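You operate a simulated robot arm through the tools that you are given. There is no shell and no other tool. Be economical: measure what you need, move in short steps, check, and stop when the job is done.

You are at the controls of a simulated robot arm. One attempt, no reset.

Task
Put things in order on the desk. At the end: the teal snack tube (marked "CRISPS") stands where the roll of black bin bags stood; the small juice bottle (marked "QUINCE") from the desk stands where the teal snack tube stood; the blue paper cup stands where the small juice bottle stood; the roll of black bin bags is on the silver steel drip tray; whatever was shut is shut again. Leave all else as you found it, and nothing knocked over.

The check looks at the end state, three seconds after you hand in, the way a careful person would. Anything else that was tipped, shoved, dropped, spilled or broken makes it a failure.

Robot
A 5-joint arm with a two-finger parallel gripper, fixed in place. Base frame: the origin is at the foot of the arm, x ahead of it, y to its left, z up; the work surface is at about z = 0. Readings come in mm, degrees, newtons and seconds.
With the tool pointing down near the work surface it reaches from about 260 to 680 mm from the base axis. Its first joint turns from -66.0 to 66.0 degrees. The tool tilts only in the upright plane through the base axis and itself; it spins freely about its own axis. Payload 2.9 kg.
Tool frame: the origin (TCP) lies between the finger pads and is the grasp point; the fingertips stand 30 mm ahead of it; z points along the fingers, y is the line along which they close. The gripper opens to 110 mm. The fingers are 20 mm wide and 10 mm thick; the gripper's body (48 by 112 mm) begins 55 mm behind the TCP.
Orientation is told as [roll, pitch, yaw] about the base's x, y, z axes, in that order, counted from this pose: with the fingers straight down and closing along the base's y, the tool's x points along the base's -x, its y along +y and its z along -z.

Tools
- The arm moves only by the tool move_arm. Its argument "plan" is a list of rows, each a list of 3 entries, a list of its own where there are three numbers: the shift along the base's x, y, z in units of 40 mm (1.0 is 40 mm), then the turn, a rotation vector about the base's x, y, z in units of 4 degrees (1.0 is 4 degrees), then the finger opening in mm, from 0 to 110. In form: [[[x, y, z], [wx, wy, wz], grip], ...]. A call has 1 to 12 rows; each row shifts and turns the commanded pose from where the row before left it. A call with a number of a shift or a turn outside -1 to 1 is refused whole. Rows are played at 5 a second. More than 50 mm and 8.6 degrees between two rows, or a gripper value outside its range, and nothing of the call is played. Where a pose cannot be reached the arm comes as near as it can. A force on the tool above 40 N (or 10 N above the force at the start of the call, whichever is more), or a blocked arm, ends the call early, and 0.2 s more pass. Each finger travels about 108 mm/s and halts on what it meets, pressing with about 31 N; the grip force reading is that of the motor and also rises with nothing between the fingers. The clock runs only during rows and for 0.2 s after the last one: add rows that do not move to give the fingers time. It gives the time, the measured TCP pose, the force on the tool (base axes), the opening and the grip force at its end, in the units of the frame above (readings bear some noise).
- Cameras (640 x 400 px; columns grow to the right, rows downward): "scene" is fixed at [42.9, -459.4, 600.9]; the picture's right is [0.68, -0.74, 0.00], its down [-0.44, -0.41, -0.80] and it looks along [0.59, 0.54, -0.60] (base axes); focal length 338 px, centre (320, 200). "wrist" rides on the gripper at [72, 17, -103] in the tool frame; the picture's right is [-0.23, 0.97, 0.00], its down [-0.76, -0.18, -0.62] and it looks along [-0.61, -0.14, 0.78] (tool axes); focal length 222 px, centre (320, 200). There is no depth. A picture from a camera that has moved, and an enlarged one, comes with that camera's place and axes in the base frame and with its lens.
- grab_frame(camera): a new picture of that camera. It takes no simulated time.
- inspect(camera, box): a new picture of the part [left, top, right, bottom] of that camera's present view, enlarged. It takes no simulated time.
- hand_in(): hands the job in; it is judged then, once.

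Go step by step. Nothing tells you positions but the pictures and the camera data: compare them with the known pose of the tool, close in by small moves and look again before you grip or let go. The budget is 120 turns and 64 pictures, counting those below and the enlarged ones. Unless the task says otherwise, let go and move clear before handing in, and close with one line.

The tools are called by a JSON object that holds its "fn" and its "kwargs". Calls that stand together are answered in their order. move_arm: Moves the arm, as the interface text tells. Its arguments: {"type":"object","properties":{"plan":{"type":"array","items":{"type":"array"}}},"required":["plan"]} The other tools are called the same way: grab_frame (camera) takes a picture; inspect (camera, box) takes an enlarged picture of a part of a camera's view; hand_in () hands the job in.

At the start:

```text
time: 0.0
eef_pos: [453.2, -66.1, 331.3]
orientation: [0.0, -0.1, -0.1]
wrist_force: [0.2, 0.2, 0.6]
grip_width: 109.9
gripper_force: 0.1
```

scene: 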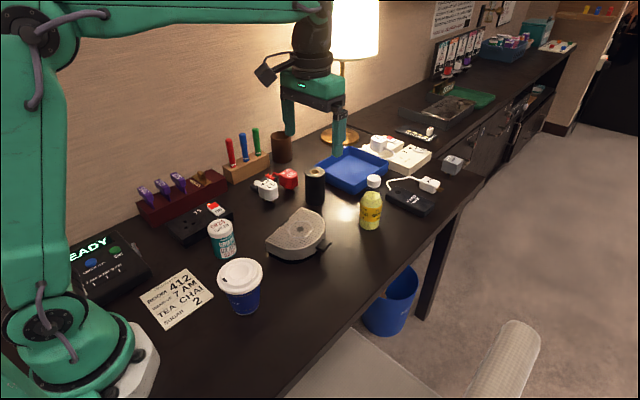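
wrist: 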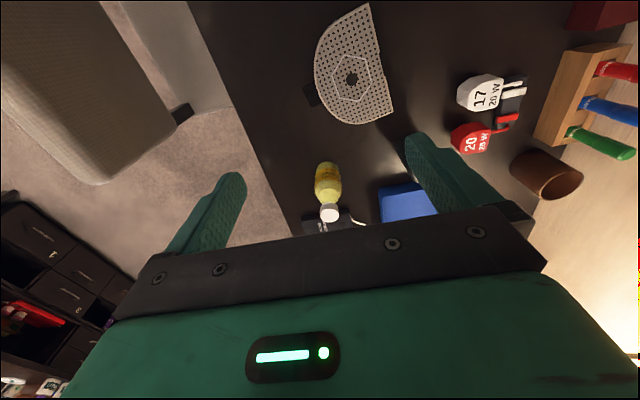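

I see a desk with a black roll, yellow bottle, teal tube, blue cup and a perforated half-round tray. I'll enlarge the parts to identify and measure them.

{"fn": "inspect", "kwargs": {"camera": "scene", "box": [180, 150, 340, 250]}}

{"fn": "inspect", "kwargs": {"camera": "scene", "box": [310, 130, 470, 230]}}

{"fn": "inspect", "kwargs": {"camera": "scene", "box": [180, 215, 340, 315]}}

```text
4.00 times, centred on (260, 200) of scene
camera zoom: at [42.9, -459.4, 600.9], right [0.68, -0.74, 0.0], down [-0.44, -0.41, -0.8], along [0.59, 0.54, -0.6], focal length 1352 px, centre (560, 200)
```

zoom: 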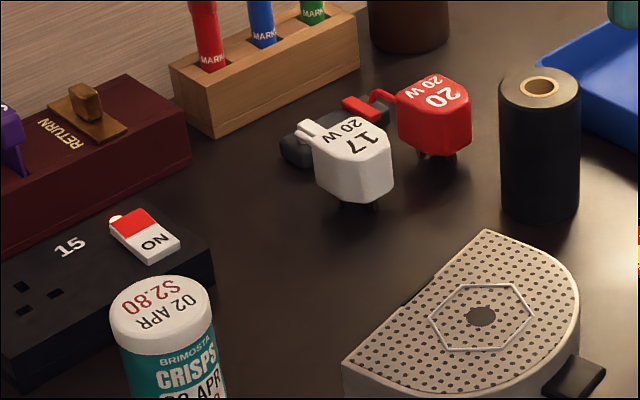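

```text
4.00 times, centred on (390, 180) of scene
camera zoom: at [42.9, -459.4, 600.9], right [0.68, -0.74, 0.0], down [-0.44, -0.41, -0.8], along [0.59, 0.54, -0.6], focal length 1352 px, centre (40, 280)
```

zoom: 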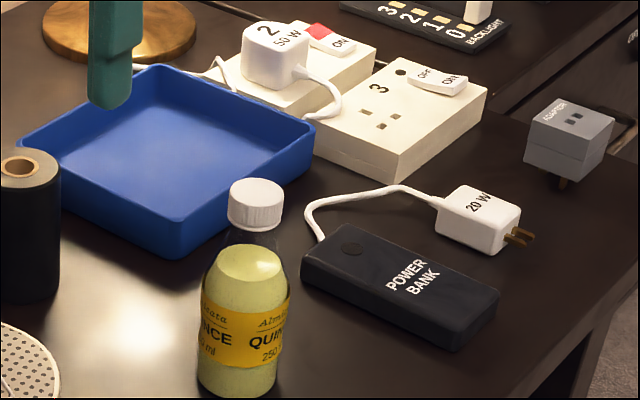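

```text
4.00 times, centred on (260, 265) of scene
camera zoom: at [42.9, -459.4, 600.9], right [0.68, -0.74, 0.0], down [-0.44, -0.41, -0.8], along [0.59, 0.54, -0.6], focal length 1352 px, centre (560, -60)
```

zoom: 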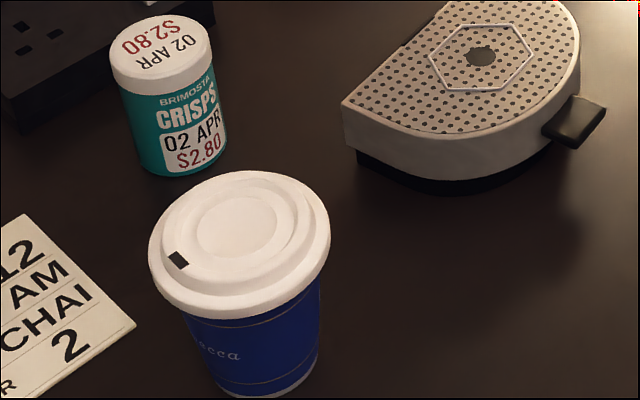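

Next I check the far end of the desk, in case there is another tray or another bottle there.

{"fn": "inspect", "kwargs": {"camera": "scene", "box": [390, 20, 590, 145]}}

{"fn": "inspect", "kwargs": {"camera": "wrist", "box": [240, 0, 560, 230]}}

```text
3.20 times, centred on (490, 82) of scene
camera zoom: at [42.9, -459.4, 600.9], right [0.68, -0.74, 0.0], down [-0.44, -0.41, -0.8], along [0.59, 0.54, -0.6], focal length 1082 px, centre (-224, 576)
```

zoom: 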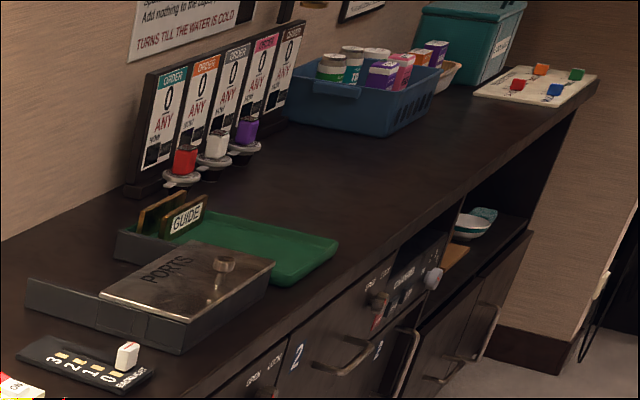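

```text
1.74 times, centred on (400, 115) of wrist
camera zoom: at [382.5, -47.1, 433.9], right [0.23, 0.97, 0.0], down [0.76, -0.18, 0.62], along [0.61, -0.14, -0.78], focal length 386 px, centre (181, 348)
```

zoom: 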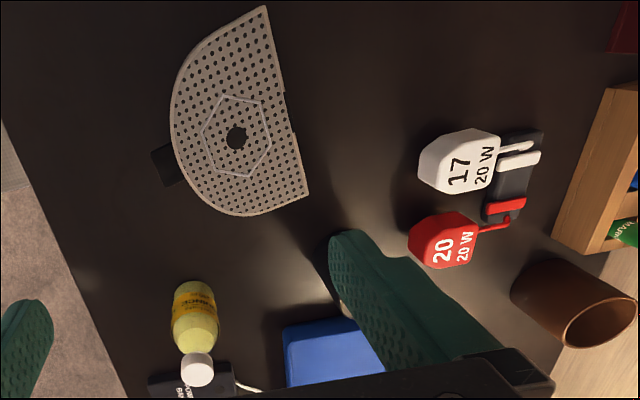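

The tray is the half-round one, centre about (465,-6) with its top near z 40. I take the roll to be at (621,90), the bottle at (638,-94), the tube at (316,100) and the cup at (257,-56). I'll go above the roll first and refine from the wrist camera.

{"fn": "move_arm", "kwargs": {"plan": [[[0.7, 0.65, -0.5], [0, 0, 0], 100], [[0.7, 0.65, -0.5], [0, 0, 0], 100], [[0.7, 0.65, -0.5], [0, 0, 0], 100], [[0.7, 0.65, -0.5], [0, 0, 0], 100], [[0.7, 0.65, -0.5], [0, 0, 0], 100], [[0.7, 0.65, -0.5], [0, 0, 0], 100], [[0, 0, 0], [0, 0, 0], 100]]}}

{"fn": "grab_frame", "kwargs": {"camera": "wrist"}}

{"fn": "grab_frame", "kwargs": {"camera": "scene"}}

```text
time: 1.6
eef_pos: [622.4, 91.3, 210.5]
orientation: [-0.1, 0.1, 0.0]
wrist_force: [0.0, -0.5, -0.3]
grip_width: 100.1
gripper_force: 0.1
```

```text
56 pictures are left
camera wrist: at [550.8, 110.3, 313.3], right [0.23, 0.97, 0.0], down [0.76, -0.18, 0.62], along [0.61, -0.14, -0.78], focal length 222 px, centre (320, 200)
```

wrist: 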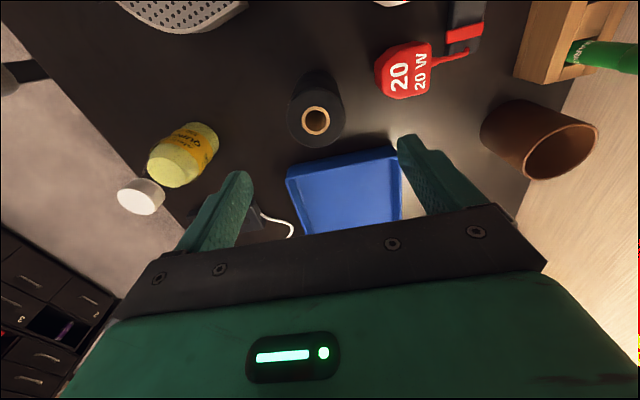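

```text
55 pictures are left
```

scene: 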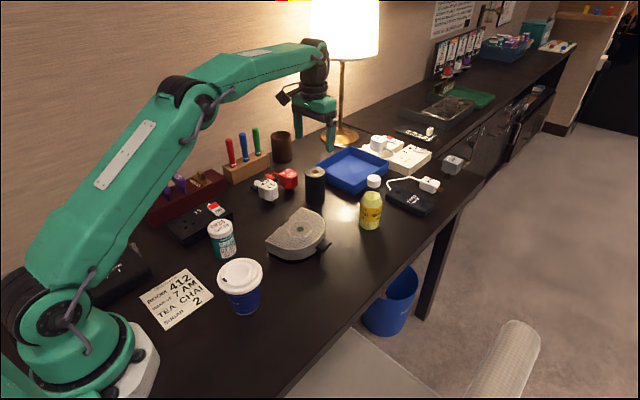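

Both cameras put the roll at about (620.5,90), so the tool is right above it. Going down to z≈60 and gripping.

{"fn": "move_arm", "kwargs": {"plan": [[[-0.04, -0.03, -1], [0, 0, 0], 100], [[0, 0, -1], [0, 0, 0], 100], [[0, 0, -1], [0, 0, 0], 100], [[0, 0, -0.75], [0, 0, 0], 100], [[0, 0, 0], [0, 0, 0], 100]]}}

{"fn": "grab_frame", "kwargs": {"camera": "wrist"}}

```text
time: 2.8
eef_pos: [619.1, 91.4, 60.7]
orientation: [-0.1, 0.0, 0.1]
wrist_force: [0.1, 0.2, -0.3]
grip_width: 100.0
gripper_force: 0.1
```

```text
54 pictures are left
camera wrist: at [548.6, 109.0, 164.0], right [0.23, 0.97, 0.0], down [0.76, -0.18, 0.62], along [0.61, -0.14, -0.78], focal length 222 px, centre (320, 200)
```

wrist: 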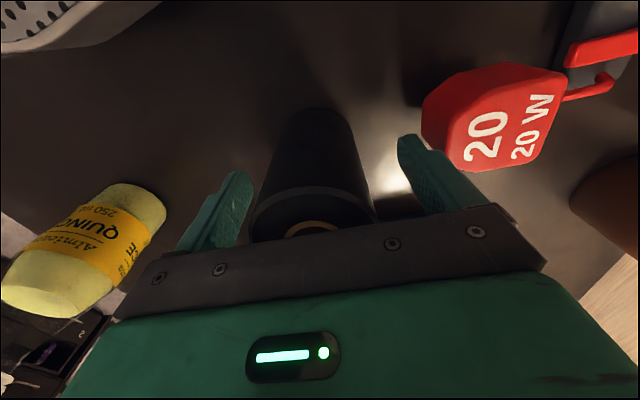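

The roll is between the fingers, centred well enough. Closing now, then a small lift.

{"fn": "move_arm", "kwargs": {"plan": [[[0, 0, 0], [0, 0, 0], 75], [[0, 0, 0], [0, 0, 0], 50], [[0, 0, 0], [0, 0, 0], 50], [[0, 0, 0], [0, 0, 0], 50]]}}

```text
time: 3.8
eef_pos: [619.6, 90.0, 61.0]
orientation: [0.0, 0.1, 0.0]
wrist_force: [1.2, -0.1, -0.6]
grip_width: 57.6
gripper_force: 31.5
```

Held at 57.6 mm wide. I lift and carry it over the tray with the bottom about 80 mm up.

{"fn": "move_arm", "kwargs": {"plan": [[[0, 0, 0.4], [0, 0, 0], 50], [[0, 0, 0.8], [0, 0, 0], 50], [[0, 0, 0.8], [0, 0, 0], 50], [[-0.65, -0.4, 0], [0, 0, 0], 50], [[-0.65, -0.4, 0], [0, 0, 0], 50], [[-0.65, -0.4, 0], [0, 0, 0], 50], [[-0.65, -0.4, 0], [0, 0, 0], 50], [[-0.65, -0.4, 0], [0, 0, 0], 50], [[-0.63, -0.4, 0], [0, 0, 0], 50], [[0, 0, 0], [0, 0, 0], 50]]}}

{"fn": "inspect", "kwargs": {"camera": "scene", "box": [220, 130, 380, 270]}}

{"fn": "grab_frame", "kwargs": {"camera": "wrist"}}

```text
time: 6.0
eef_pos: [464.4, -5.3, 140.6]
orientation: [0.0, 0.0, 0.0]
wrist_force: [0.1, 0.4, -1.5]
grip_width: 57.8
gripper_force: 30.8
```

```text
2.86 times, centred on (300, 200) of scene
camera zoom: at [42.9, -459.5, 600.9], right [0.68, -0.74, 0.0], down [-0.44, -0.41, -0.8], along [0.59, 0.54, -0.6], focal length 966 px, centre (377, 200)
```

zoom: 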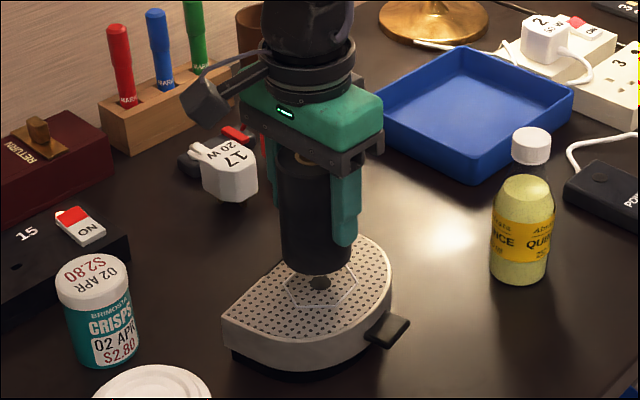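

```text
52 pictures are left
camera wrist: at [393.5, 12.9, 243.8], right [0.23, 0.97, 0.0], down [0.76, -0.18, 0.62], along [0.61, -0.14, -0.78], focal length 222 px, centre (320, 200)
```

wrist: 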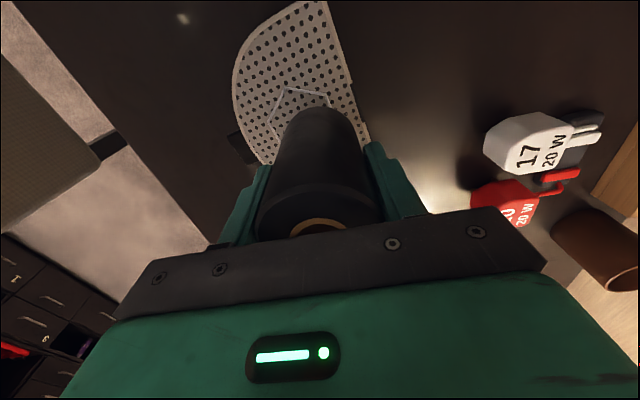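

Triangulating the tray's mark from both cameras gives (457,-14) with the top at z≈58. I shift there and lower almost to contact.

{"fn": "move_arm", "kwargs": {"plan": [[[-0.18, -0.21, 0], [0, 0, 0], 50], [[0, 0, -0.2], [0, 0, 0], 50], [[0, 0, -0.2], [0, 0, 0], 50], [[0, 0, 0], [0, 0, 0], 50]]}}

{"fn": "inspect", "kwargs": {"camera": "scene", "box": [230, 170, 360, 270]}}

```text
time: 7.0
eef_pos: [458.4, -14.1, 124.9]
orientation: [0.0, 0.0, 0.1]
wrist_force: [0.7, -0.1, -1.8]
grip_width: 57.6
gripper_force: 30.7
```

```text
4.00 times, centred on (295, 220) of scene
camera zoom: at [42.9, -459.4, 600.9], right [0.68, -0.74, 0.0], down [-0.44, -0.41, -0.8], along [0.59, 0.54, -0.6], focal length 1352 px, centre (420, 120)
```

zoom: 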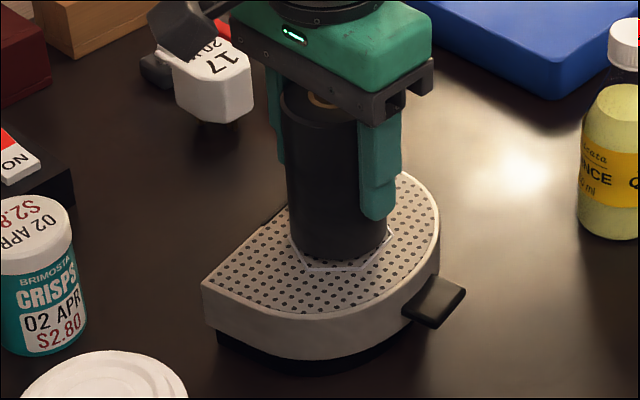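

The roll stands just over the hexagon. Lowering by small steps until force shows.

{"fn": "move_arm", "kwargs": {"plan": [[[0, 0, -0.06], [0, 0, 0], 50], [[0, 0, -0.05], [0, 0, 0], 50], [[0, 0, 0], [0, 0, 0], 50]]}}

```text
time: 7.8
eef_pos: [457.5, -14.7, 119.6]
orientation: [0.0, 0.1, -0.1]
wrist_force: [-0.3, 0.8, 0.5]
grip_width: 57.6
gripper_force: 31.4
```

{"fn": "move_arm", "kwargs": {"plan": [[[0, 0, -0.03], [0, 0, 0], 50], [[0, 0, 0], [0, 0, 0], 50]]}}

```text
time: 8.4
eef_pos: [458.0, -15.8, 119.2]
orientation: [0.0, -0.2, 0.0]
wrist_force: [-2.0, 3.6, 12.6]
grip_width: 57.7
gripper_force: 30.8
```

The force rose to 12.6 N, so the roll rests on the tray. I open, rise straight up and check.

{"fn": "move_arm", "kwargs": {"plan": [[[0, 0, 0.03], [0, 0, 0], 57], [[0, 0, 0], [0, 0, 0], 75], [[0, 0, 0], [0, 0, 0], 90], [[0, 0, 0], [0, 0, 0], 90], [[0, 0, 0.8], [0, 0, 0], 90], [[0, 0, 1], [0, 0, 0], 90], [[0, 0, 1], [0, 0, 0], 90], [[0, 0, 0.2], [0, 0, 0], 90]]}}

{"fn": "inspect", "kwargs": {"camera": "scene", "box": [200, 130, 360, 270]}}

```text
time: 10.2
eef_pos: [456.7, -15.7, 240.6]
orientation: [0.0, 0.0, 0.0]
wrist_force: [-0.4, -0.1, -0.4]
grip_width: 89.8
gripper_force: 0.1
```

```text
2.86 times, centred on (280, 200) of scene
camera zoom: at [42.9, -459.4, 600.9], right [0.68, -0.74, 0.0], down [-0.44, -0.41, -0.8], along [0.59, 0.54, -0.6], focal length 966 px, centre (434, 200)
```

zoom: 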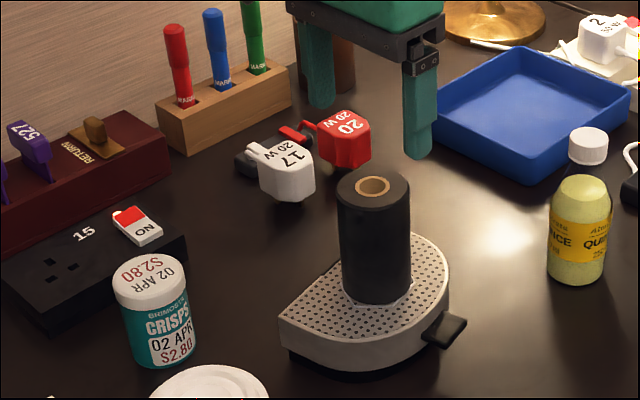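

The roll stands well on the tray. Next to above the tube at about (316.5,100).

{"fn": "move_arm", "kwargs": {"plan": [[[-0.7, 0.58, 0], [0, 0, 0], 90], [[-0.7, 0.58, 0], [0, 0, 0], 90], [[-0.7, 0.58, 0], [0, 0, 0], 90], [[-0.7, 0.58, 0], [0, 0, 0], 90], [[-0.7, 0.58, 0], [0, 0, 0], 90], [[0, 0, -0.8], [0, 0, 0], 90], [[0, 0, -0.6], [0, 0, 0], 90], [[0, 0, 0], [0, 0, 0], 90]]}}

{"fn": "grab_frame", "kwargs": {"camera": "wrist"}}

```text
time: 12.0
eef_pos: [316.3, 100.3, 183.6]
orientation: [0.0, 0.1, 0.1]
wrist_force: [-0.6, -0.4, 0.3]
grip_width: 90.2
gripper_force: 0.0
```

```text
49 pictures are left
camera wrist: at [245.3, 118.9, 286.6], right [0.23, 0.97, 0.0], down [0.76, -0.18, 0.62], along [0.61, -0.14, -0.78], focal length 222 px, centre (320, 200)
```

wrist: 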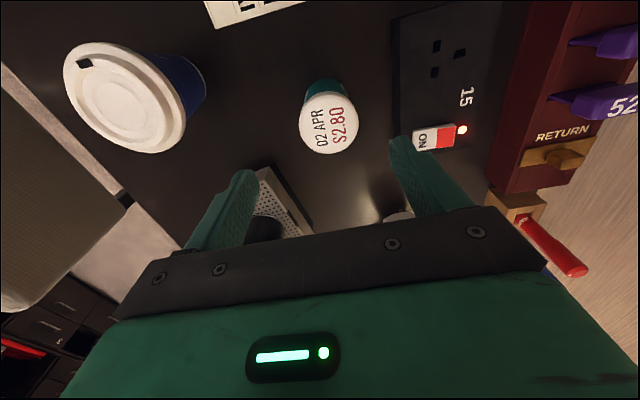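

The wrist view puts the tube's lid nearer y≈109 than the 100 I took from the scene. I look from the scene camera before going down.

{"fn": "inspect", "kwargs": {"camera": "scene", "box": [160, 170, 320, 270]}}

{"fn": "inspect", "kwargs": {"camera": "wrist", "box": [220, 50, 440, 200]}}

```text
4.00 times, centred on (240, 220) of scene
camera zoom: at [42.9, -459.4, 600.9], right [0.68, -0.74, 0.0], down [-0.44, -0.41, -0.8], along [0.59, 0.54, -0.6], focal length 1352 px, centre (640, 120)
```

zoom: 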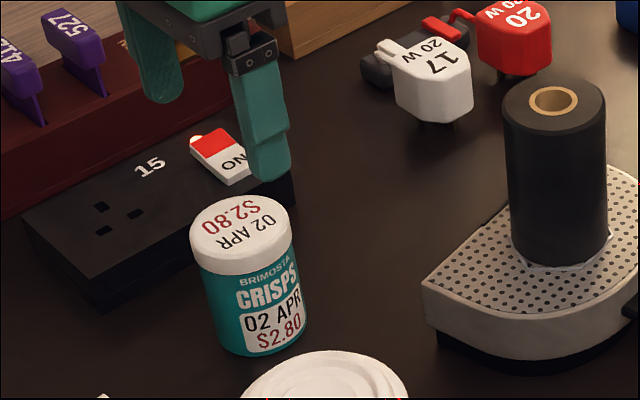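

```text
2.67 times, centred on (330, 125) of wrist
camera zoom: at [245.3, 118.9, 286.6], right [0.23, 0.97, 0.0], down [0.76, -0.18, 0.62], along [0.61, -0.14, -0.78], focal length 592 px, centre (293, 400)
```

zoom: 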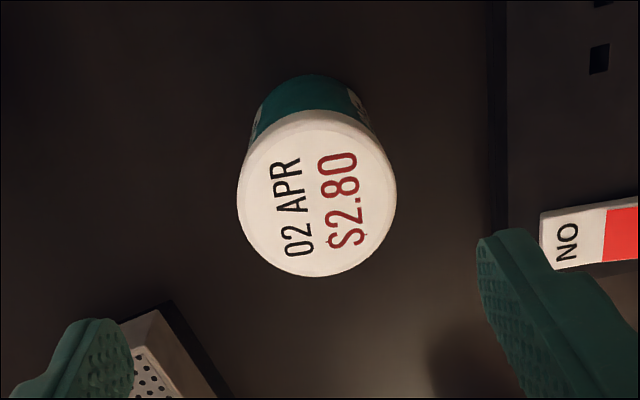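

The lid top is really at z≈80, and with that both cameras agree on the tube at (320,109.5). By the same correction the bottle is about (649,-87) and the cup about (262,-46). I go down on the tube.

{"fn": "move_arm", "kwargs": {"plan": [[[0.1, 0.23, -0.5], [0, 0, 0], 90], [[0, 0, -1], [0, 0, 0], 90], [[0, 0, -1], [0, 0, 0], 90], [[0, 0, -0.95], [0, 0, 0], 90], [[0, 0, 0], [0, 0, 0], 90]]}}

{"fn": "grab_frame", "kwargs": {"camera": "wrist"}}

{"fn": "inspect", "kwargs": {"camera": "scene", "box": [160, 180, 320, 280]}}

```text
time: 13.2
eef_pos: [321.5, 109.3, 46.8]
orientation: [-0.1, 0.0, 0.0]
wrist_force: [0.5, -0.3, 0.3]
grip_width: 90.3
gripper_force: 0.1
```

```text
46 pictures are left
camera wrist: at [250.5, 127.9, 149.4], right [0.23, 0.97, 0.0], down [0.76, -0.18, 0.62], along [0.61, -0.14, -0.78], focal length 222 px, centre (320, 200)
```

wrist: 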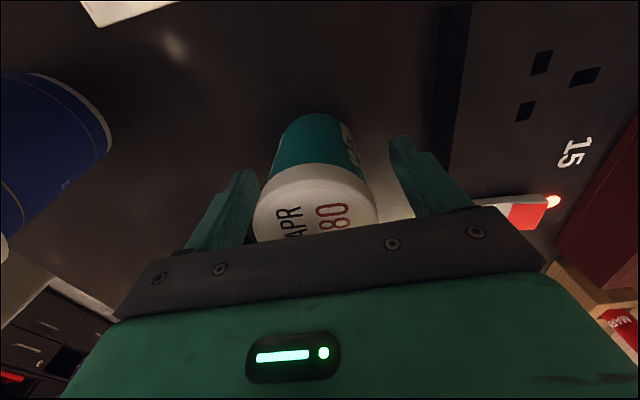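

```text
4.00 times, centred on (240, 230) of scene
camera zoom: at [42.9, -459.4, 600.9], right [0.68, -0.74, 0.0], down [-0.44, -0.41, -0.8], along [0.59, 0.54, -0.6], focal length 1352 px, centre (640, 80)
```

zoom: 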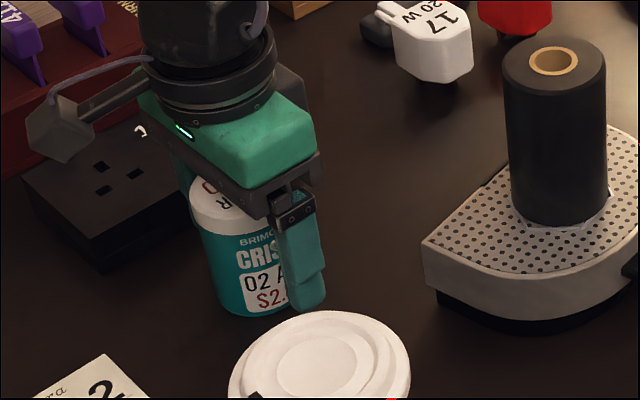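

The tube is between the fingers. Closing.

{"fn": "move_arm", "kwargs": {"plan": [[[0, 0, 0], [0, 0, 0], 70], [[0, 0, 0], [0, 0, 0], 48], [[0, 0, 0], [0, 0, 0], 48], [[0, 0, 0], [0, 0, 0], 48]]}}

```text
time: 14.2
eef_pos: [322.9, 109.1, 46.9]
orientation: [-0.1, 0.0, 0.0]
wrist_force: [0.2, -0.6, -0.3]
grip_width: 54.5
gripper_force: 31.3
```

Held at 54.5 mm. Lift and carry to above the roll's old place (620,90).

{"fn": "move_arm", "kwargs": {"plan": [[[0, 0, 0.4], [0, 0, 0], 48], [[0, 0, 1], [0, 0, 0], 48], [[0, 0, 1], [0, 0, 0], 48], [[0.9, -0.06, 0], [0, 0, 0], 48], [[0.94, -0.06, 0], [0, 0, 0], 48], [[0.94, -0.06, 0], [0, 0, 0], 48], [[0.94, -0.06, 0], [0, 0, 0], 48], [[0.94, -0.06, 0], [0, 0, 0], 48], [[0.94, -0.06, 0], [0, 0, 0], 48], [[0.94, -0.06, 0], [0, 0, 0], 48], [[0.93, -0.06, 0], [0, 0, 0], 48], [[0, 0, 0], [0, 0, 0], 48]]}}

{"fn": "inspect", "kwargs": {"camera": "scene", "box": [230, 110, 390, 250]}}

```text
time: 16.8
eef_pos: [621.8, 90.1, 143.4]
orientation: [-0.1, 0.1, 0.0]
wrist_force: [-0.1, 0.1, -1.9]
grip_width: 54.6
gripper_force: 30.3
```

```text
2.86 times, centred on (310, 180) of scene
camera zoom: at [42.9, -459.4, 600.9], right [0.68, -0.74, 0.0], down [-0.44, -0.41, -0.8], along [0.59, 0.54, -0.6], focal length 966 px, centre (349, 257)
```

zoom: 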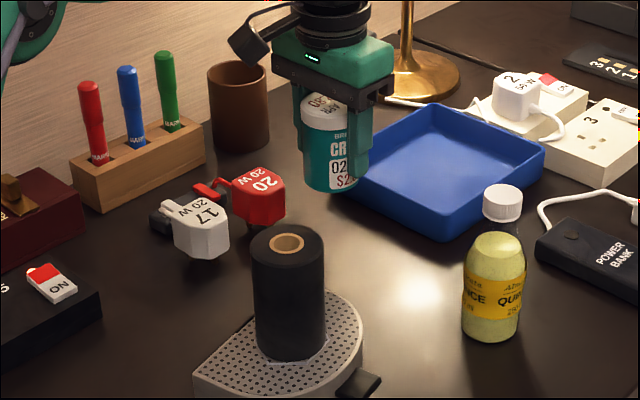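

The tube hangs straight over the spot. Lowering to about 1 mm above the desk.

{"fn": "move_arm", "kwargs": {"plan": [[[-0.03, 0, -0.8], [0, 0, 0], 48], [[0, 0, -0.8], [0, 0, 0], 48], [[0, 0, -0.6], [0, 0, 0], 48], [[0, 0, -0.18], [0, 0, 0], 48], [[0, 0, 0], [0, 0, 0], 48]]}}

```text
time: 18.0
eef_pos: [619.7, 92.8, 47.3]
orientation: [0.0, -0.1, 0.0]
wrist_force: [-0.2, 0.7, -0.9]
grip_width: 54.8
gripper_force: 30.8
```

{"fn": "move_arm", "kwargs": {"plan": [[[0, 0, -0.03], [0, 0, 0], 48], [[0, 0, 0], [0, 0, 0], 48]]}}

```text
time: 18.6
eef_pos: [619.5, 92.4, 46.6]
orientation: [-0.1, 0.0, -0.1]
wrist_force: [0.7, 0.7, 0.0]
grip_width: 54.5
gripper_force: 30.8
```

The tube is nearly down. One more small step to confirm contact.

{"fn": "move_arm", "kwargs": {"plan": [[[0, -0.03, -0.03], [0, 0, 0], 48], [[0, 0, 0], [0, 0, 0], 48]]}}

```text
time: 19.2
eef_pos: [618.3, 92.1, 46.0]
orientation: [0.0, -0.1, 0.0]
wrist_force: [-3.8, 2.8, 9.5]
grip_width: 54.6
gripper_force: 31.3
```

Contact is felt at 9.5 N. I release and rise clear.

{"fn": "move_arm", "kwargs": {"plan": [[[0, 0, 0.03], [0, 0, 0], 54], [[0, 0, 0], [0, 0, 0], 75], [[0, 0, 0], [0, 0, 0], 90], [[0, 0, 0], [0, 0, 0], 90], [[0, 0, 0.8], [0, 0, 0], 90], [[0, 0, 1], [0, 0, 0], 90], [[0, 0, 1], [0, 0, 0], 90], [[0, 0, 1], [0, 0, 0], 90], [[0, 0, 0.5], [0, 0, 0], 90], [[0, 0, 0], [0, 0, 0], 90]]}}

{"fn": "inspect", "kwargs": {"camera": "scene", "box": [230, 110, 390, 250]}}

{"fn": "grab_frame", "kwargs": {"camera": "wrist"}}

```text
time: 21.4
eef_pos: [618.7, 91.1, 219.6]
orientation: [0.1, -0.1, 0.0]
wrist_force: [-0.3, -0.3, 0.3]
grip_width: 89.9
gripper_force: 0.0
```

```text
2.86 times, centred on (310, 180) of scene
camera zoom: at [42.9, -459.4, 600.9], right [0.68, -0.74, 0.0], down [-0.44, -0.41, -0.8], along [0.59, 0.54, -0.6], focal length 966 px, centre (349, 257)
```

zoom: 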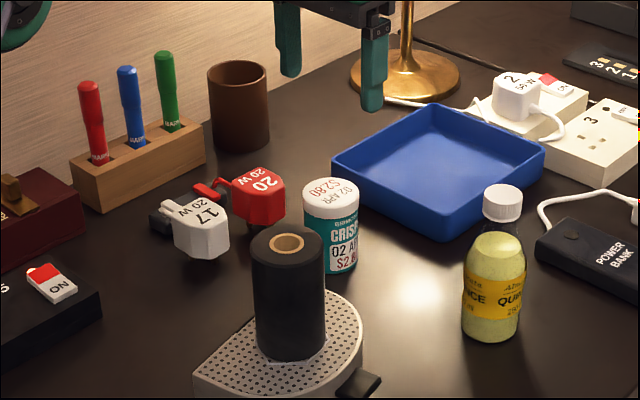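

```text
42 pictures are left
camera wrist: at [547.9, 108.9, 322.5], right [0.23, 0.97, 0.0], down [0.76, -0.18, 0.62], along [0.61, -0.14, -0.78], focal length 222 px, centre (320, 200)
```

wrist: 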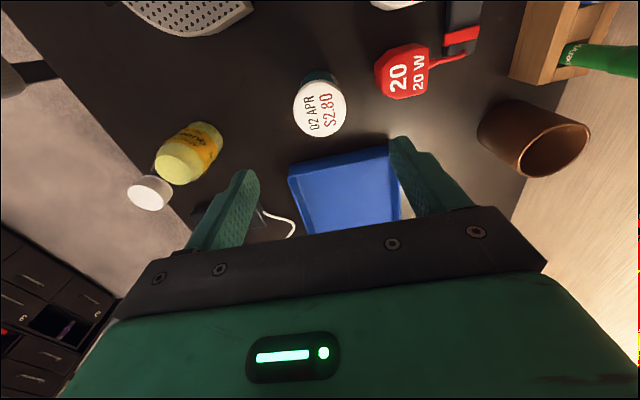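

The tube stands where the roll was. Next to above the bottle, at about (645,-86).

{"fn": "move_arm", "kwargs": {"plan": [[[0.13, -0.885, 0], [0, 0, 0], 80], [[0.13, -0.885, 0], [0, 0, 0], 80], [[0.13, -0.885, 0], [0, 0, 0], 80], [[0.13, -0.885, 0], [0, 0, 0], 80], [[0.13, -0.885, 0], [0, 0, 0], 80], [[0, 0, 0], [0, 0, 0], 80]]}}

{"fn": "inspect", "kwargs": {"camera": "wrist", "box": [220, 50, 440, 200]}}

{"fn": "inspect", "kwargs": {"camera": "scene", "box": [310, 110, 470, 240]}}

```text
time: 22.8
eef_pos: [644.5, -87.0, 219.1]
orientation: [-0.1, 0.1, 0.0]
wrist_force: [0.4, 0.4, -0.4]
grip_width: 80.1
gripper_force: 0.1
```

```text
2.67 times, centred on (330, 125) of wrist
camera zoom: at [572.6, -68.3, 321.2], right [0.23, 0.97, 0.0], down [0.76, -0.18, 0.62], along [0.61, -0.14, -0.78], focal length 592 px, centre (293, 400)
```

zoom: 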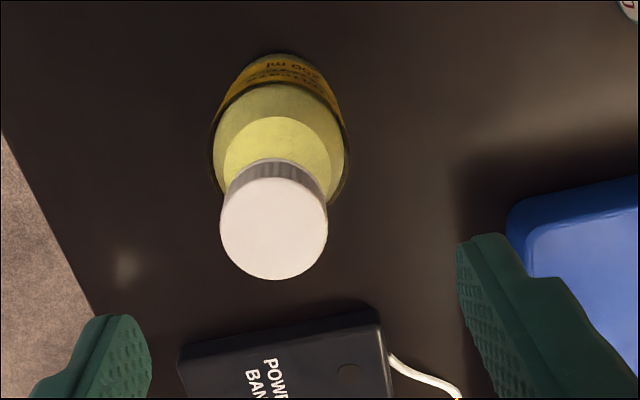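

```text
3.08 times, centred on (390, 175) of scene
camera zoom: at [42.9, -459.5, 600.9], right [0.68, -0.74, 0.0], down [-0.44, -0.41, -0.8], along [0.59, 0.54, -0.6], focal length 1040 px, centre (105, 277)
```

zoom: 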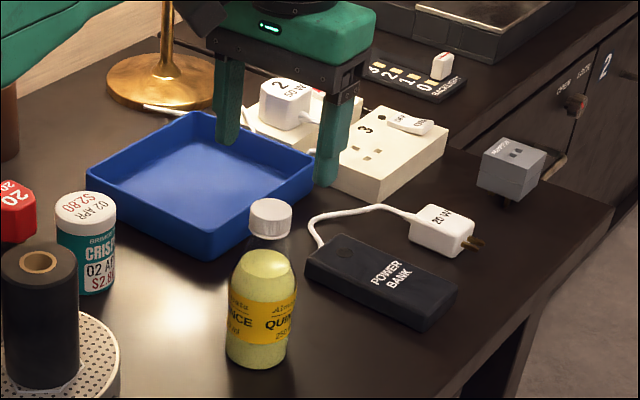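

Both cameras agree: the bottle's axis is at (642,-89.5) and the cap top at z≈145, 33 mm wide. I take it by the cap with TCP at z≈146.

{"fn": "move_arm", "kwargs": {"plan": [[[-0.06, -0.06, -0.6], [0, 0, 0], 80], [[0, 0, -0.7], [0, 0, 0], 80], [[0, 0, -0.53], [0, 0, 0], 80], [[0, 0, 0], [0, 0, 0], 80]]}}

{"fn": "grab_frame", "kwargs": {"camera": "wrist"}}

{"fn": "inspect", "kwargs": {"camera": "scene", "box": [310, 130, 470, 230]}}

```text
time: 23.8
eef_pos: [642.3, -89.9, 144.5]
orientation: [0.0, -0.1, 0.0]
wrist_force: [-0.1, -0.9, 0.4]
grip_width: 80.1
gripper_force: 0.0
```

```text
39 pictures are left
camera wrist: at [571.5, -71.2, 247.7], right [0.23, 0.97, 0.0], down [0.76, -0.18, 0.62], along [0.61, -0.14, -0.78], focal length 222 px, centre (320, 200)
```

wrist: 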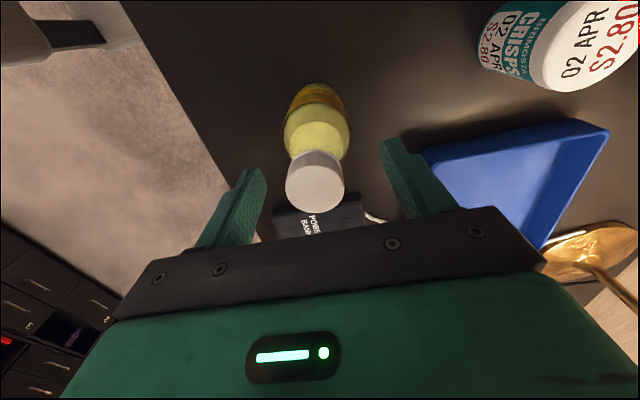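

```text
4.00 times, centred on (390, 180) of scene
camera zoom: at [42.9, -459.4, 600.9], right [0.68, -0.74, 0.0], down [-0.44, -0.41, -0.8], along [0.59, 0.54, -0.6], focal length 1352 px, centre (40, 280)
```

zoom: 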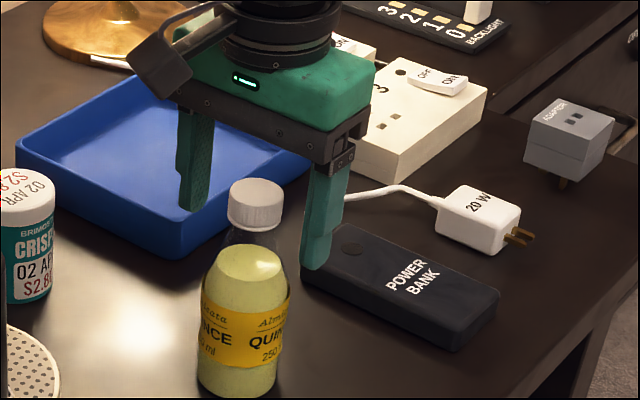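

The cap lies between the fingers, within 2 mm. A tiny shift, then close.

{"fn": "move_arm", "kwargs": {"plan": [[[-0.05, -0.04, 0], [0, 0, 0], 80], [[0, 0, 0], [0, 0, 0], 60], [[0, 0, 0], [0, 0, 0], 40], [[0, 0, 0], [0, 0, 0], 28], [[0, 0, 0], [0, 0, 0], 28], [[0, 0, 0], [0, 0, 0], 28]]}}

{"fn": "inspect", "kwargs": {"camera": "scene", "box": [310, 130, 470, 230]}}

```text
time: 25.2
eef_pos: [639.5, -91.7, 145.3]
orientation: [-0.1, 0.0, 0.0]
wrist_force: [0.5, 1.5, 1.4]
grip_width: 32.4
gripper_force: 31.3
```

```text
4.00 times, centred on (390, 180) of scene
camera zoom: at [42.9, -459.4, 600.9], right [0.68, -0.74, 0.0], down [-0.44, -0.41, -0.8], along [0.59, 0.54, -0.6], focal length 1352 px, centre (40, 280)
```

zoom: 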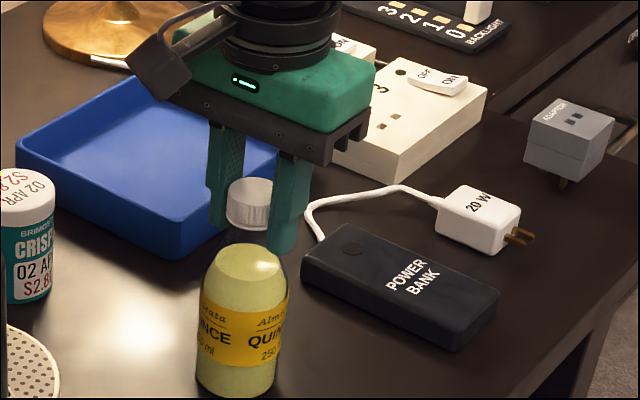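

The bottle is held by the cap and still upright; its place is (641,-91). I lift it high enough to pass over the roll (bottom above z 165) and move towards the tube's old place.

{"fn": "move_arm", "kwargs": {"plan": [[[0, 0, 0.3], [0, 0, 0], 28], [[0, 0, 0.8], [0, 0, 0], 28], [[0, 0, 1], [0, 0, 0], 28], [[0, 0, 1], [0, 0, 0], 28], [[-0.5, 0.2, 1], [0, 0, 0], 28], [[-0.5, 0.2, 0.8], [0, 0, 0], 28], [[0, 0, 0], [0, 0, 0], 28]]}}

{"fn": "grab_frame", "kwargs": {"camera": "scene"}}

```text
time: 26.8
eef_pos: [591.0, -74.2, 337.5]
orientation: [0.0, 0.2, 0.0]
wrist_force: [0.0, -0.8, -2.9]
grip_width: 32.4
gripper_force: 31.0
out of reach, approached as far as the arm can: row 4
```

```text
36 pictures are left
```

scene: 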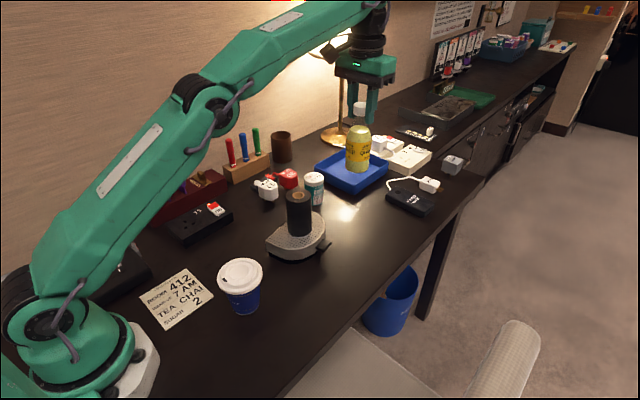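

The bottle hangs upright with its bottom near z 190. Crossing over the roll to (321,109).

{"fn": "move_arm", "kwargs": {"plan": [[[-0.84, 0.57, 0], [0, 0, 0], 28], [[-0.84, 0.57, 0], [0, 0, 0], 28], [[-0.84, 0.57, 0], [0, 0, 0], 28], [[-0.84, 0.57, 0], [0, 0, 0], 28], [[-0.84, 0.57, 0], [0, 0, 0], 28], [[-0.84, 0.57, 0], [0, 0, 0], 28], [[-0.84, 0.57, 0], [0, 0, 0], 28], [[-0.84, 0.57, 0], [0, 0, 0], 28], [[0, 0, 0], [0, 0, 0], 28]]}}

```text
time: 28.8
eef_pos: [321.0, 110.1, 338.1]
orientation: [0.0, 0.0, 0.0]
wrist_force: [1.0, -0.5, -1.7]
grip_width: 32.4
gripper_force: 31.1
```

Over the spot. I lower most of the way and look.

{"fn": "move_arm", "kwargs": {"plan": [[[0, 0, -1], [0, 0, 0], 28], [[0, 0, -1], [0, 0, 0], 28], [[0, 0, -1], [0, 0, 0], 28], [[0, 0, -1], [0, 0, 0], 28], [[0, 0, -0.4], [0, 0, 0], 28], [[0, 0, 0], [0, 0, 0], 28]]}}

{"fn": "inspect", "kwargs": {"camera": "scene", "box": [160, 150, 320, 280]}}

```text
time: 30.2
eef_pos: [320.5, 107.8, 159.2]
orientation: [0.0, -0.1, 0.0]
wrist_force: [-0.3, 0.0, -3.5]
grip_width: 32.2
gripper_force: 30.9
```

```text
3.08 times, centred on (240, 215) of scene
camera zoom: at [42.9, -459.4, 600.9], right [0.68, -0.74, 0.0], down [-0.44, -0.41, -0.8], along [0.59, 0.54, -0.6], focal length 1040 px, centre (566, 154)
```

zoom: 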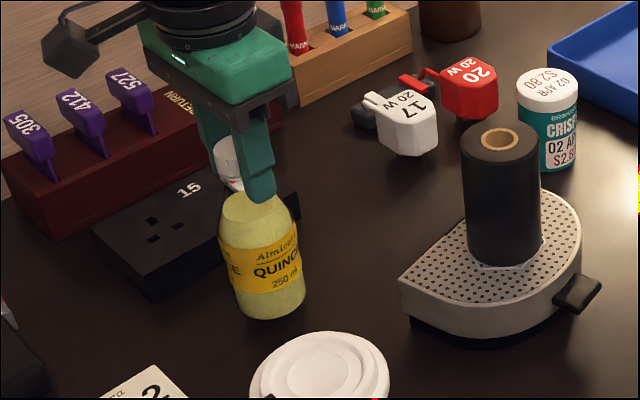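

I check the bottle's uprightness up close before setting it down.

{"fn": "inspect", "kwargs": {"camera": "scene", "box": [195, 170, 275, 240]}}

{"fn": "grab_frame", "kwargs": {"camera": "wrist"}}

```text
5.71 times, centred on (235, 205) of scene
camera zoom: at [42.9, -459.4, 600.9], right [0.68, -0.74, 0.0], down [-0.44, -0.41, -0.8], along [0.59, 0.54, -0.6], focal length 1932 px, centre (806, 171)
```

zoom: 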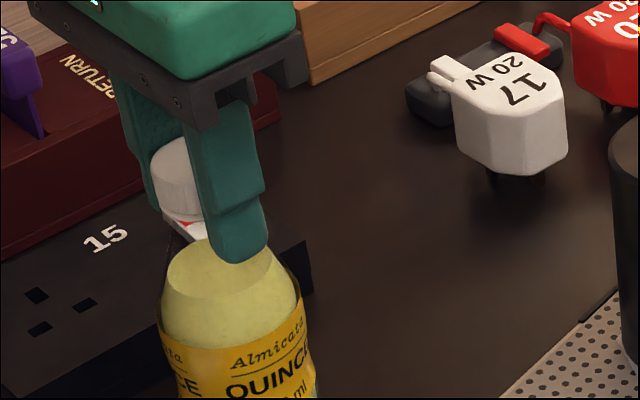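

```text
33 pictures are left
camera wrist: at [248.8, 126.6, 262.2], right [0.23, 0.97, 0.0], down [0.76, -0.18, 0.62], along [0.61, -0.14, -0.78], focal length 222 px, centre (320, 200)
```

wrist: 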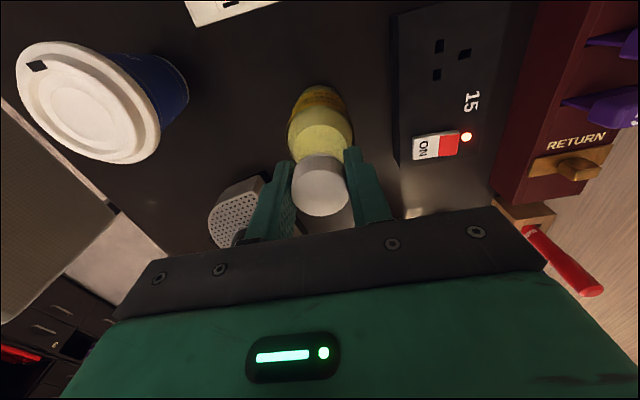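

The wrist view matches the pre-grip one, so the bottle is upright. Setting it down.

{"fn": "move_arm", "kwargs": {"plan": [[[0.02, 0.03, -0.15], [0, 0, 0], 28], [[0, 0, -0.13], [0, 0, 0], 28], [[0, 0, 0], [0, 0, 0], 28]]}}

```text
time: 31.0
eef_pos: [321.1, 110.1, 148.5]
orientation: [0.0, 0.1, -0.1]
wrist_force: [0.2, 0.3, -2.9]
grip_width: 32.2
gripper_force: 30.7
```

{"fn": "move_arm", "kwargs": {"plan": [[[0, 0, -0.04], [0, 0, 0], 28], [[0, 0, -0.03], [0, 0, 0], 28], [[0, 0, 0], [0, 0, 0], 28]]}}

```text
time: 31.8
eef_pos: [321.2, 109.4, 146.4]
orientation: [0.0, 0.0, 0.0]
wrist_force: [-0.5, -0.3, -2.3]
grip_width: 32.0
gripper_force: 31.3
```

Not yet touching; a little further.

{"fn": "move_arm", "kwargs": {"plan": [[[0, 0, -0.03], [0, 0, 0], 28], [[0, 0, 0], [0, 0, 0], 28]]}}

```text
time: 32.4
eef_pos: [322.0, 110.0, 144.2]
orientation: [-0.1, 0.0, 0.0]
wrist_force: [0.5, 0.5, -2.3]
grip_width: 32.4
gripper_force: 30.7
```

{"fn": "move_arm", "kwargs": {"plan": [[[0, 0, -0.03], [0, 0, 0], 28], [[0, 0, 0], [0, 0, 0], 28]]}}

```text
time: 33.0
eef_pos: [321.0, 109.7, 144.9]
orientation: [0.0, 0.0, 0.0]
wrist_force: [-5.5, 0.4, 14.0]
grip_width: 32.3
gripper_force: 31.6
```

Contact at 14 N. I ease off 1 mm, open and rise.

{"fn": "move_arm", "kwargs": {"plan": [[[0, 0, 0.03], [0, 0, 0], 31], [[0, 0, 0], [0, 0, 0], 45], [[0, 0, 0], [0, 0, 0], 65], [[0, 0, 0], [0, 0, 0], 75], [[0, 0, 0.8], [0, 0, 0], 75], [[0, 0, 1], [0, 0, 0], 75], [[0, 0, 0.6], [0, 0, 0], 75]]}}

{"fn": "inspect", "kwargs": {"camera": "scene", "box": [160, 180, 320, 320]}}

{"fn": "grab_frame", "kwargs": {"camera": "wrist"}}

```text
time: 34.6
eef_pos: [321.3, 108.6, 240.8]
orientation: [0.0, 0.0, 0.0]
wrist_force: [-0.3, -0.1, 1.0]
grip_width: 74.9
gripper_force: 0.1
```

```text
2.86 times, centred on (240, 250) of scene
camera zoom: at [42.9, -459.4, 600.9], right [0.68, -0.74, 0.0], down [-0.44, -0.41, -0.8], along [0.59, 0.54, -0.6], focal length 966 px, centre (549, 57)
```

zoom: 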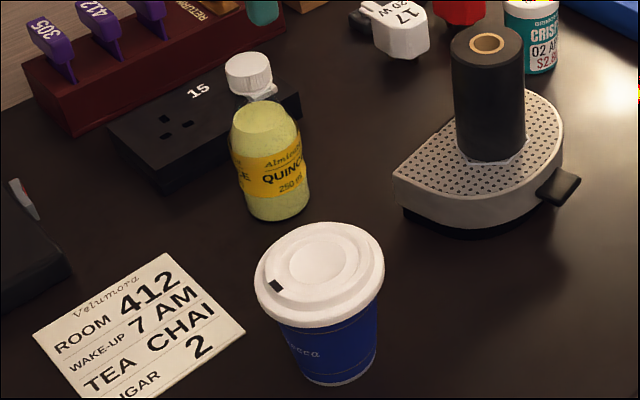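

```text
31 pictures are left
camera wrist: at [250.0, 127.3, 343.2], right [0.23, 0.97, 0.0], down [0.76, -0.18, 0.62], along [0.61, -0.14, -0.78], focal length 222 px, centre (320, 200)
```

wrist: 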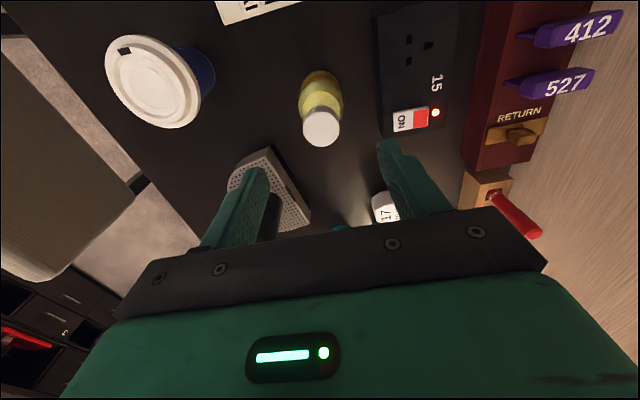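

The bottle stands where the tube was. The cup is at about (258,-49); I go over it with the gripper fully open.

{"fn": "move_arm", "kwargs": {"plan": [[[-0.315, -0.79, 0], [0, 0, 0], 110], [[-0.315, -0.79, 0], [0, 0, 0], 110], [[-0.315, -0.79, 0], [0, 0, 0], 110], [[-0.315, -0.79, 0], [0, 0, 0], 110], [[-0.315, -0.79, 0], [0, 0, 0], 110], [[0, 0, -0.8], [0, 0, 0], 110], [[0, 0, 0], [0, 0, 0], 110]]}}

{"fn": "grab_frame", "kwargs": {"camera": "wrist"}}

{"fn": "inspect", "kwargs": {"camera": "scene", "box": [160, 200, 320, 320]}}

```text
time: 36.2
eef_pos: [258.9, -48.9, 208.4]
orientation: [0.0, 0.0, 0.0]
wrist_force: [-0.5, 0.0, -0.5]
grip_width: 110.0
gripper_force: 0.0
```

```text
30 pictures are left
camera wrist: at [186.9, -31.2, 310.4], right [0.23, 0.97, 0.0], down [0.76, -0.18, 0.62], along [0.61, -0.14, -0.78], focal length 222 px, centre (320, 200)
```

wrist: 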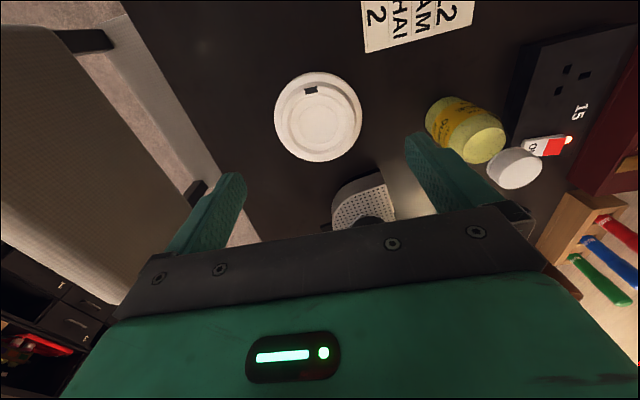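

```text
3.33 times, centred on (240, 260) of scene
camera zoom: at [42.9, -459.4, 600.9], right [0.68, -0.74, 0.0], down [-0.44, -0.41, -0.8], along [0.59, 0.54, -0.6], focal length 1127 px, centre (587, 0)
```

zoom: 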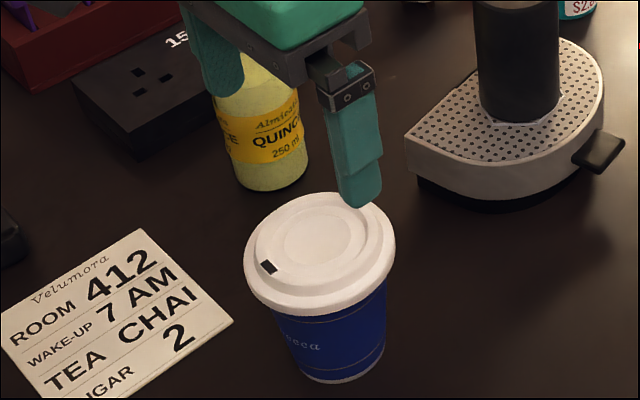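

The cup's lid is centred at (257,-49), about 85 mm wide with its rim near z 90. The fingers clear it by 12 mm a side, so I go down to rim height.

{"fn": "move_arm", "kwargs": {"plan": [[[-0.04, 0, -0.8], [0, 0, 0], 110], [[0, 0, -0.8], [0, 0, 0], 110], [[0, 0, -0.8], [0, 0, 0], 110], [[0, 0, -0.65], [0, 0, 0], 110], [[0, 0, 0], [0, 0, 0], 110]]}}

{"fn": "grab_frame", "kwargs": {"camera": "wrist"}}

{"fn": "inspect", "kwargs": {"camera": "scene", "box": [180, 220, 310, 320]}}

```text
time: 37.4
eef_pos: [256.9, -48.1, 85.5]
orientation: [0.0, 0.0, 0.0]
wrist_force: [-0.4, 0.7, -0.8]
grip_width: 110.0
gripper_force: 0.1
```

```text
28 pictures are left
camera wrist: at [186.4, -29.7, 188.8], right [0.23, 0.97, 0.0], down [0.76, -0.18, 0.62], along [0.61, -0.14, -0.78], focal length 222 px, centre (320, 200)
```

wrist: 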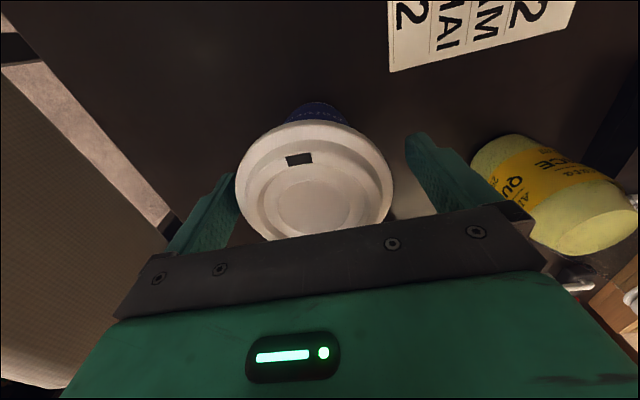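

```text
4.00 times, centred on (245, 270) of scene
camera zoom: at [42.9, -459.4, 600.9], right [0.68, -0.74, 0.0], down [-0.44, -0.41, -0.8], along [0.59, 0.54, -0.6], focal length 1352 px, centre (620, -80)
```

zoom: 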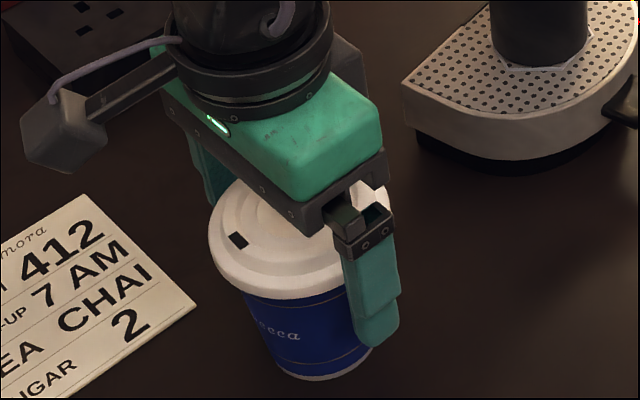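

The lid is centred between the fingers. Closing gently, to just under its width.

{"fn": "move_arm", "kwargs": {"plan": [[[-0.05, -0.03, 0], [0, 0, 0], 98], [[0, 0, 0], [0, 0, 0], 90], [[0, 0, 0], [0, 0, 0], 83], [[0, 0, 0], [0, 0, 0], 82], [[0, 0, 0], [0, 0, 0], 82]]}}

{"fn": "grab_frame", "kwargs": {"camera": "wrist"}}

```text
time: 38.6
eef_pos: [256.6, -48.6, 85.3]
orientation: [0.1, 0.0, 0.0]
wrist_force: [0.2, 0.6, 0.3]
grip_width: 84.5
gripper_force: 30.5
```

```text
26 pictures are left
camera wrist: at [184.3, -30.9, 189.3], right [0.23, 0.97, 0.0], down [0.76, -0.18, 0.62], along [0.61, -0.14, -0.78], focal length 222 px, centre (320, 200)
```

wrist: 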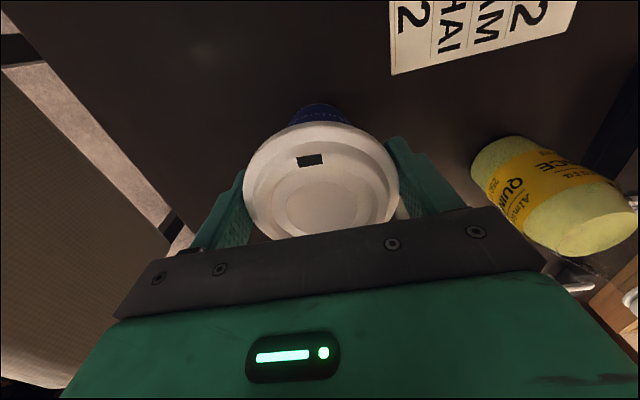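

The lid rim is held at 84.5 mm. A trial lift of about 16 mm to see that the cup comes along.

{"fn": "move_arm", "kwargs": {"plan": [[[0, 0, 0.1], [0, 0, 0], 82], [[0, 0, 0.3], [0, 0, 0], 82], [[0, 0, 0], [0, 0, 0], 82]]}}

{"fn": "inspect", "kwargs": {"camera": "scene", "box": [180, 220, 310, 320]}}

```text
time: 39.4
eef_pos: [255.0, -50.0, 101.7]
orientation: [0.0, 0.1, 0.1]
wrist_force: [0.6, -0.5, 0.0]
grip_width: 84.5
gripper_force: 31.3
```

```text
4.00 times, centred on (245, 270) of scene
camera zoom: at [42.9, -459.4, 600.9], right [0.68, -0.74, 0.0], down [-0.44, -0.41, -0.8], along [0.59, 0.54, -0.6], focal length 1352 px, centre (620, -80)
```

zoom: 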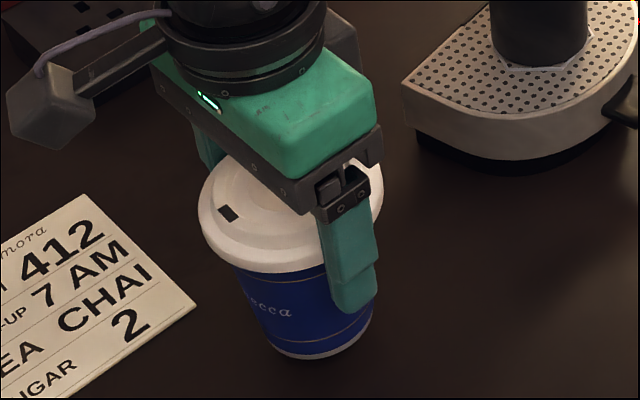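

The cup comes up whole. I lift it above the roll's height, then carry it outward.

{"fn": "move_arm", "kwargs": {"plan": [[[0, 0, 0.8], [0, 0, 0], 82], [[0, 0, 0.9], [0, 0, 0], 82], [[0, 0, 0.9], [0, 0, 0], 82], [[0, 0, 0.9], [0, 0, 0], 82], [[0, 0, 0.7], [0, 0, 0], 82], [[0.8, -0.09, 0], [0, 0, 0], 82], [[0.9, -0.1, 0], [0, 0, 0], 82], [[0.9, -0.1, 0], [0, 0, 0], 82], [[0, 0, 0], [0, 0, 0], 82]]}}

{"fn": "grab_frame", "kwargs": {"camera": "scene"}}

```text
time: 41.4
eef_pos: [358.9, -59.4, 269.9]
orientation: [-0.1, 0.0, 0.0]
wrist_force: [0.1, 0.3, 0.0]
grip_width: 84.5
gripper_force: 30.8
```

```text
24 pictures are left
```

scene: 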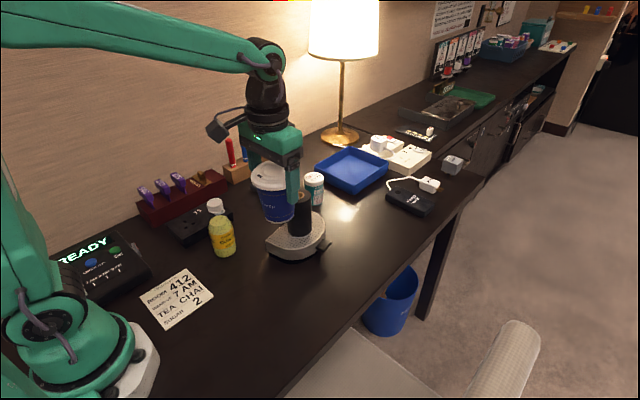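

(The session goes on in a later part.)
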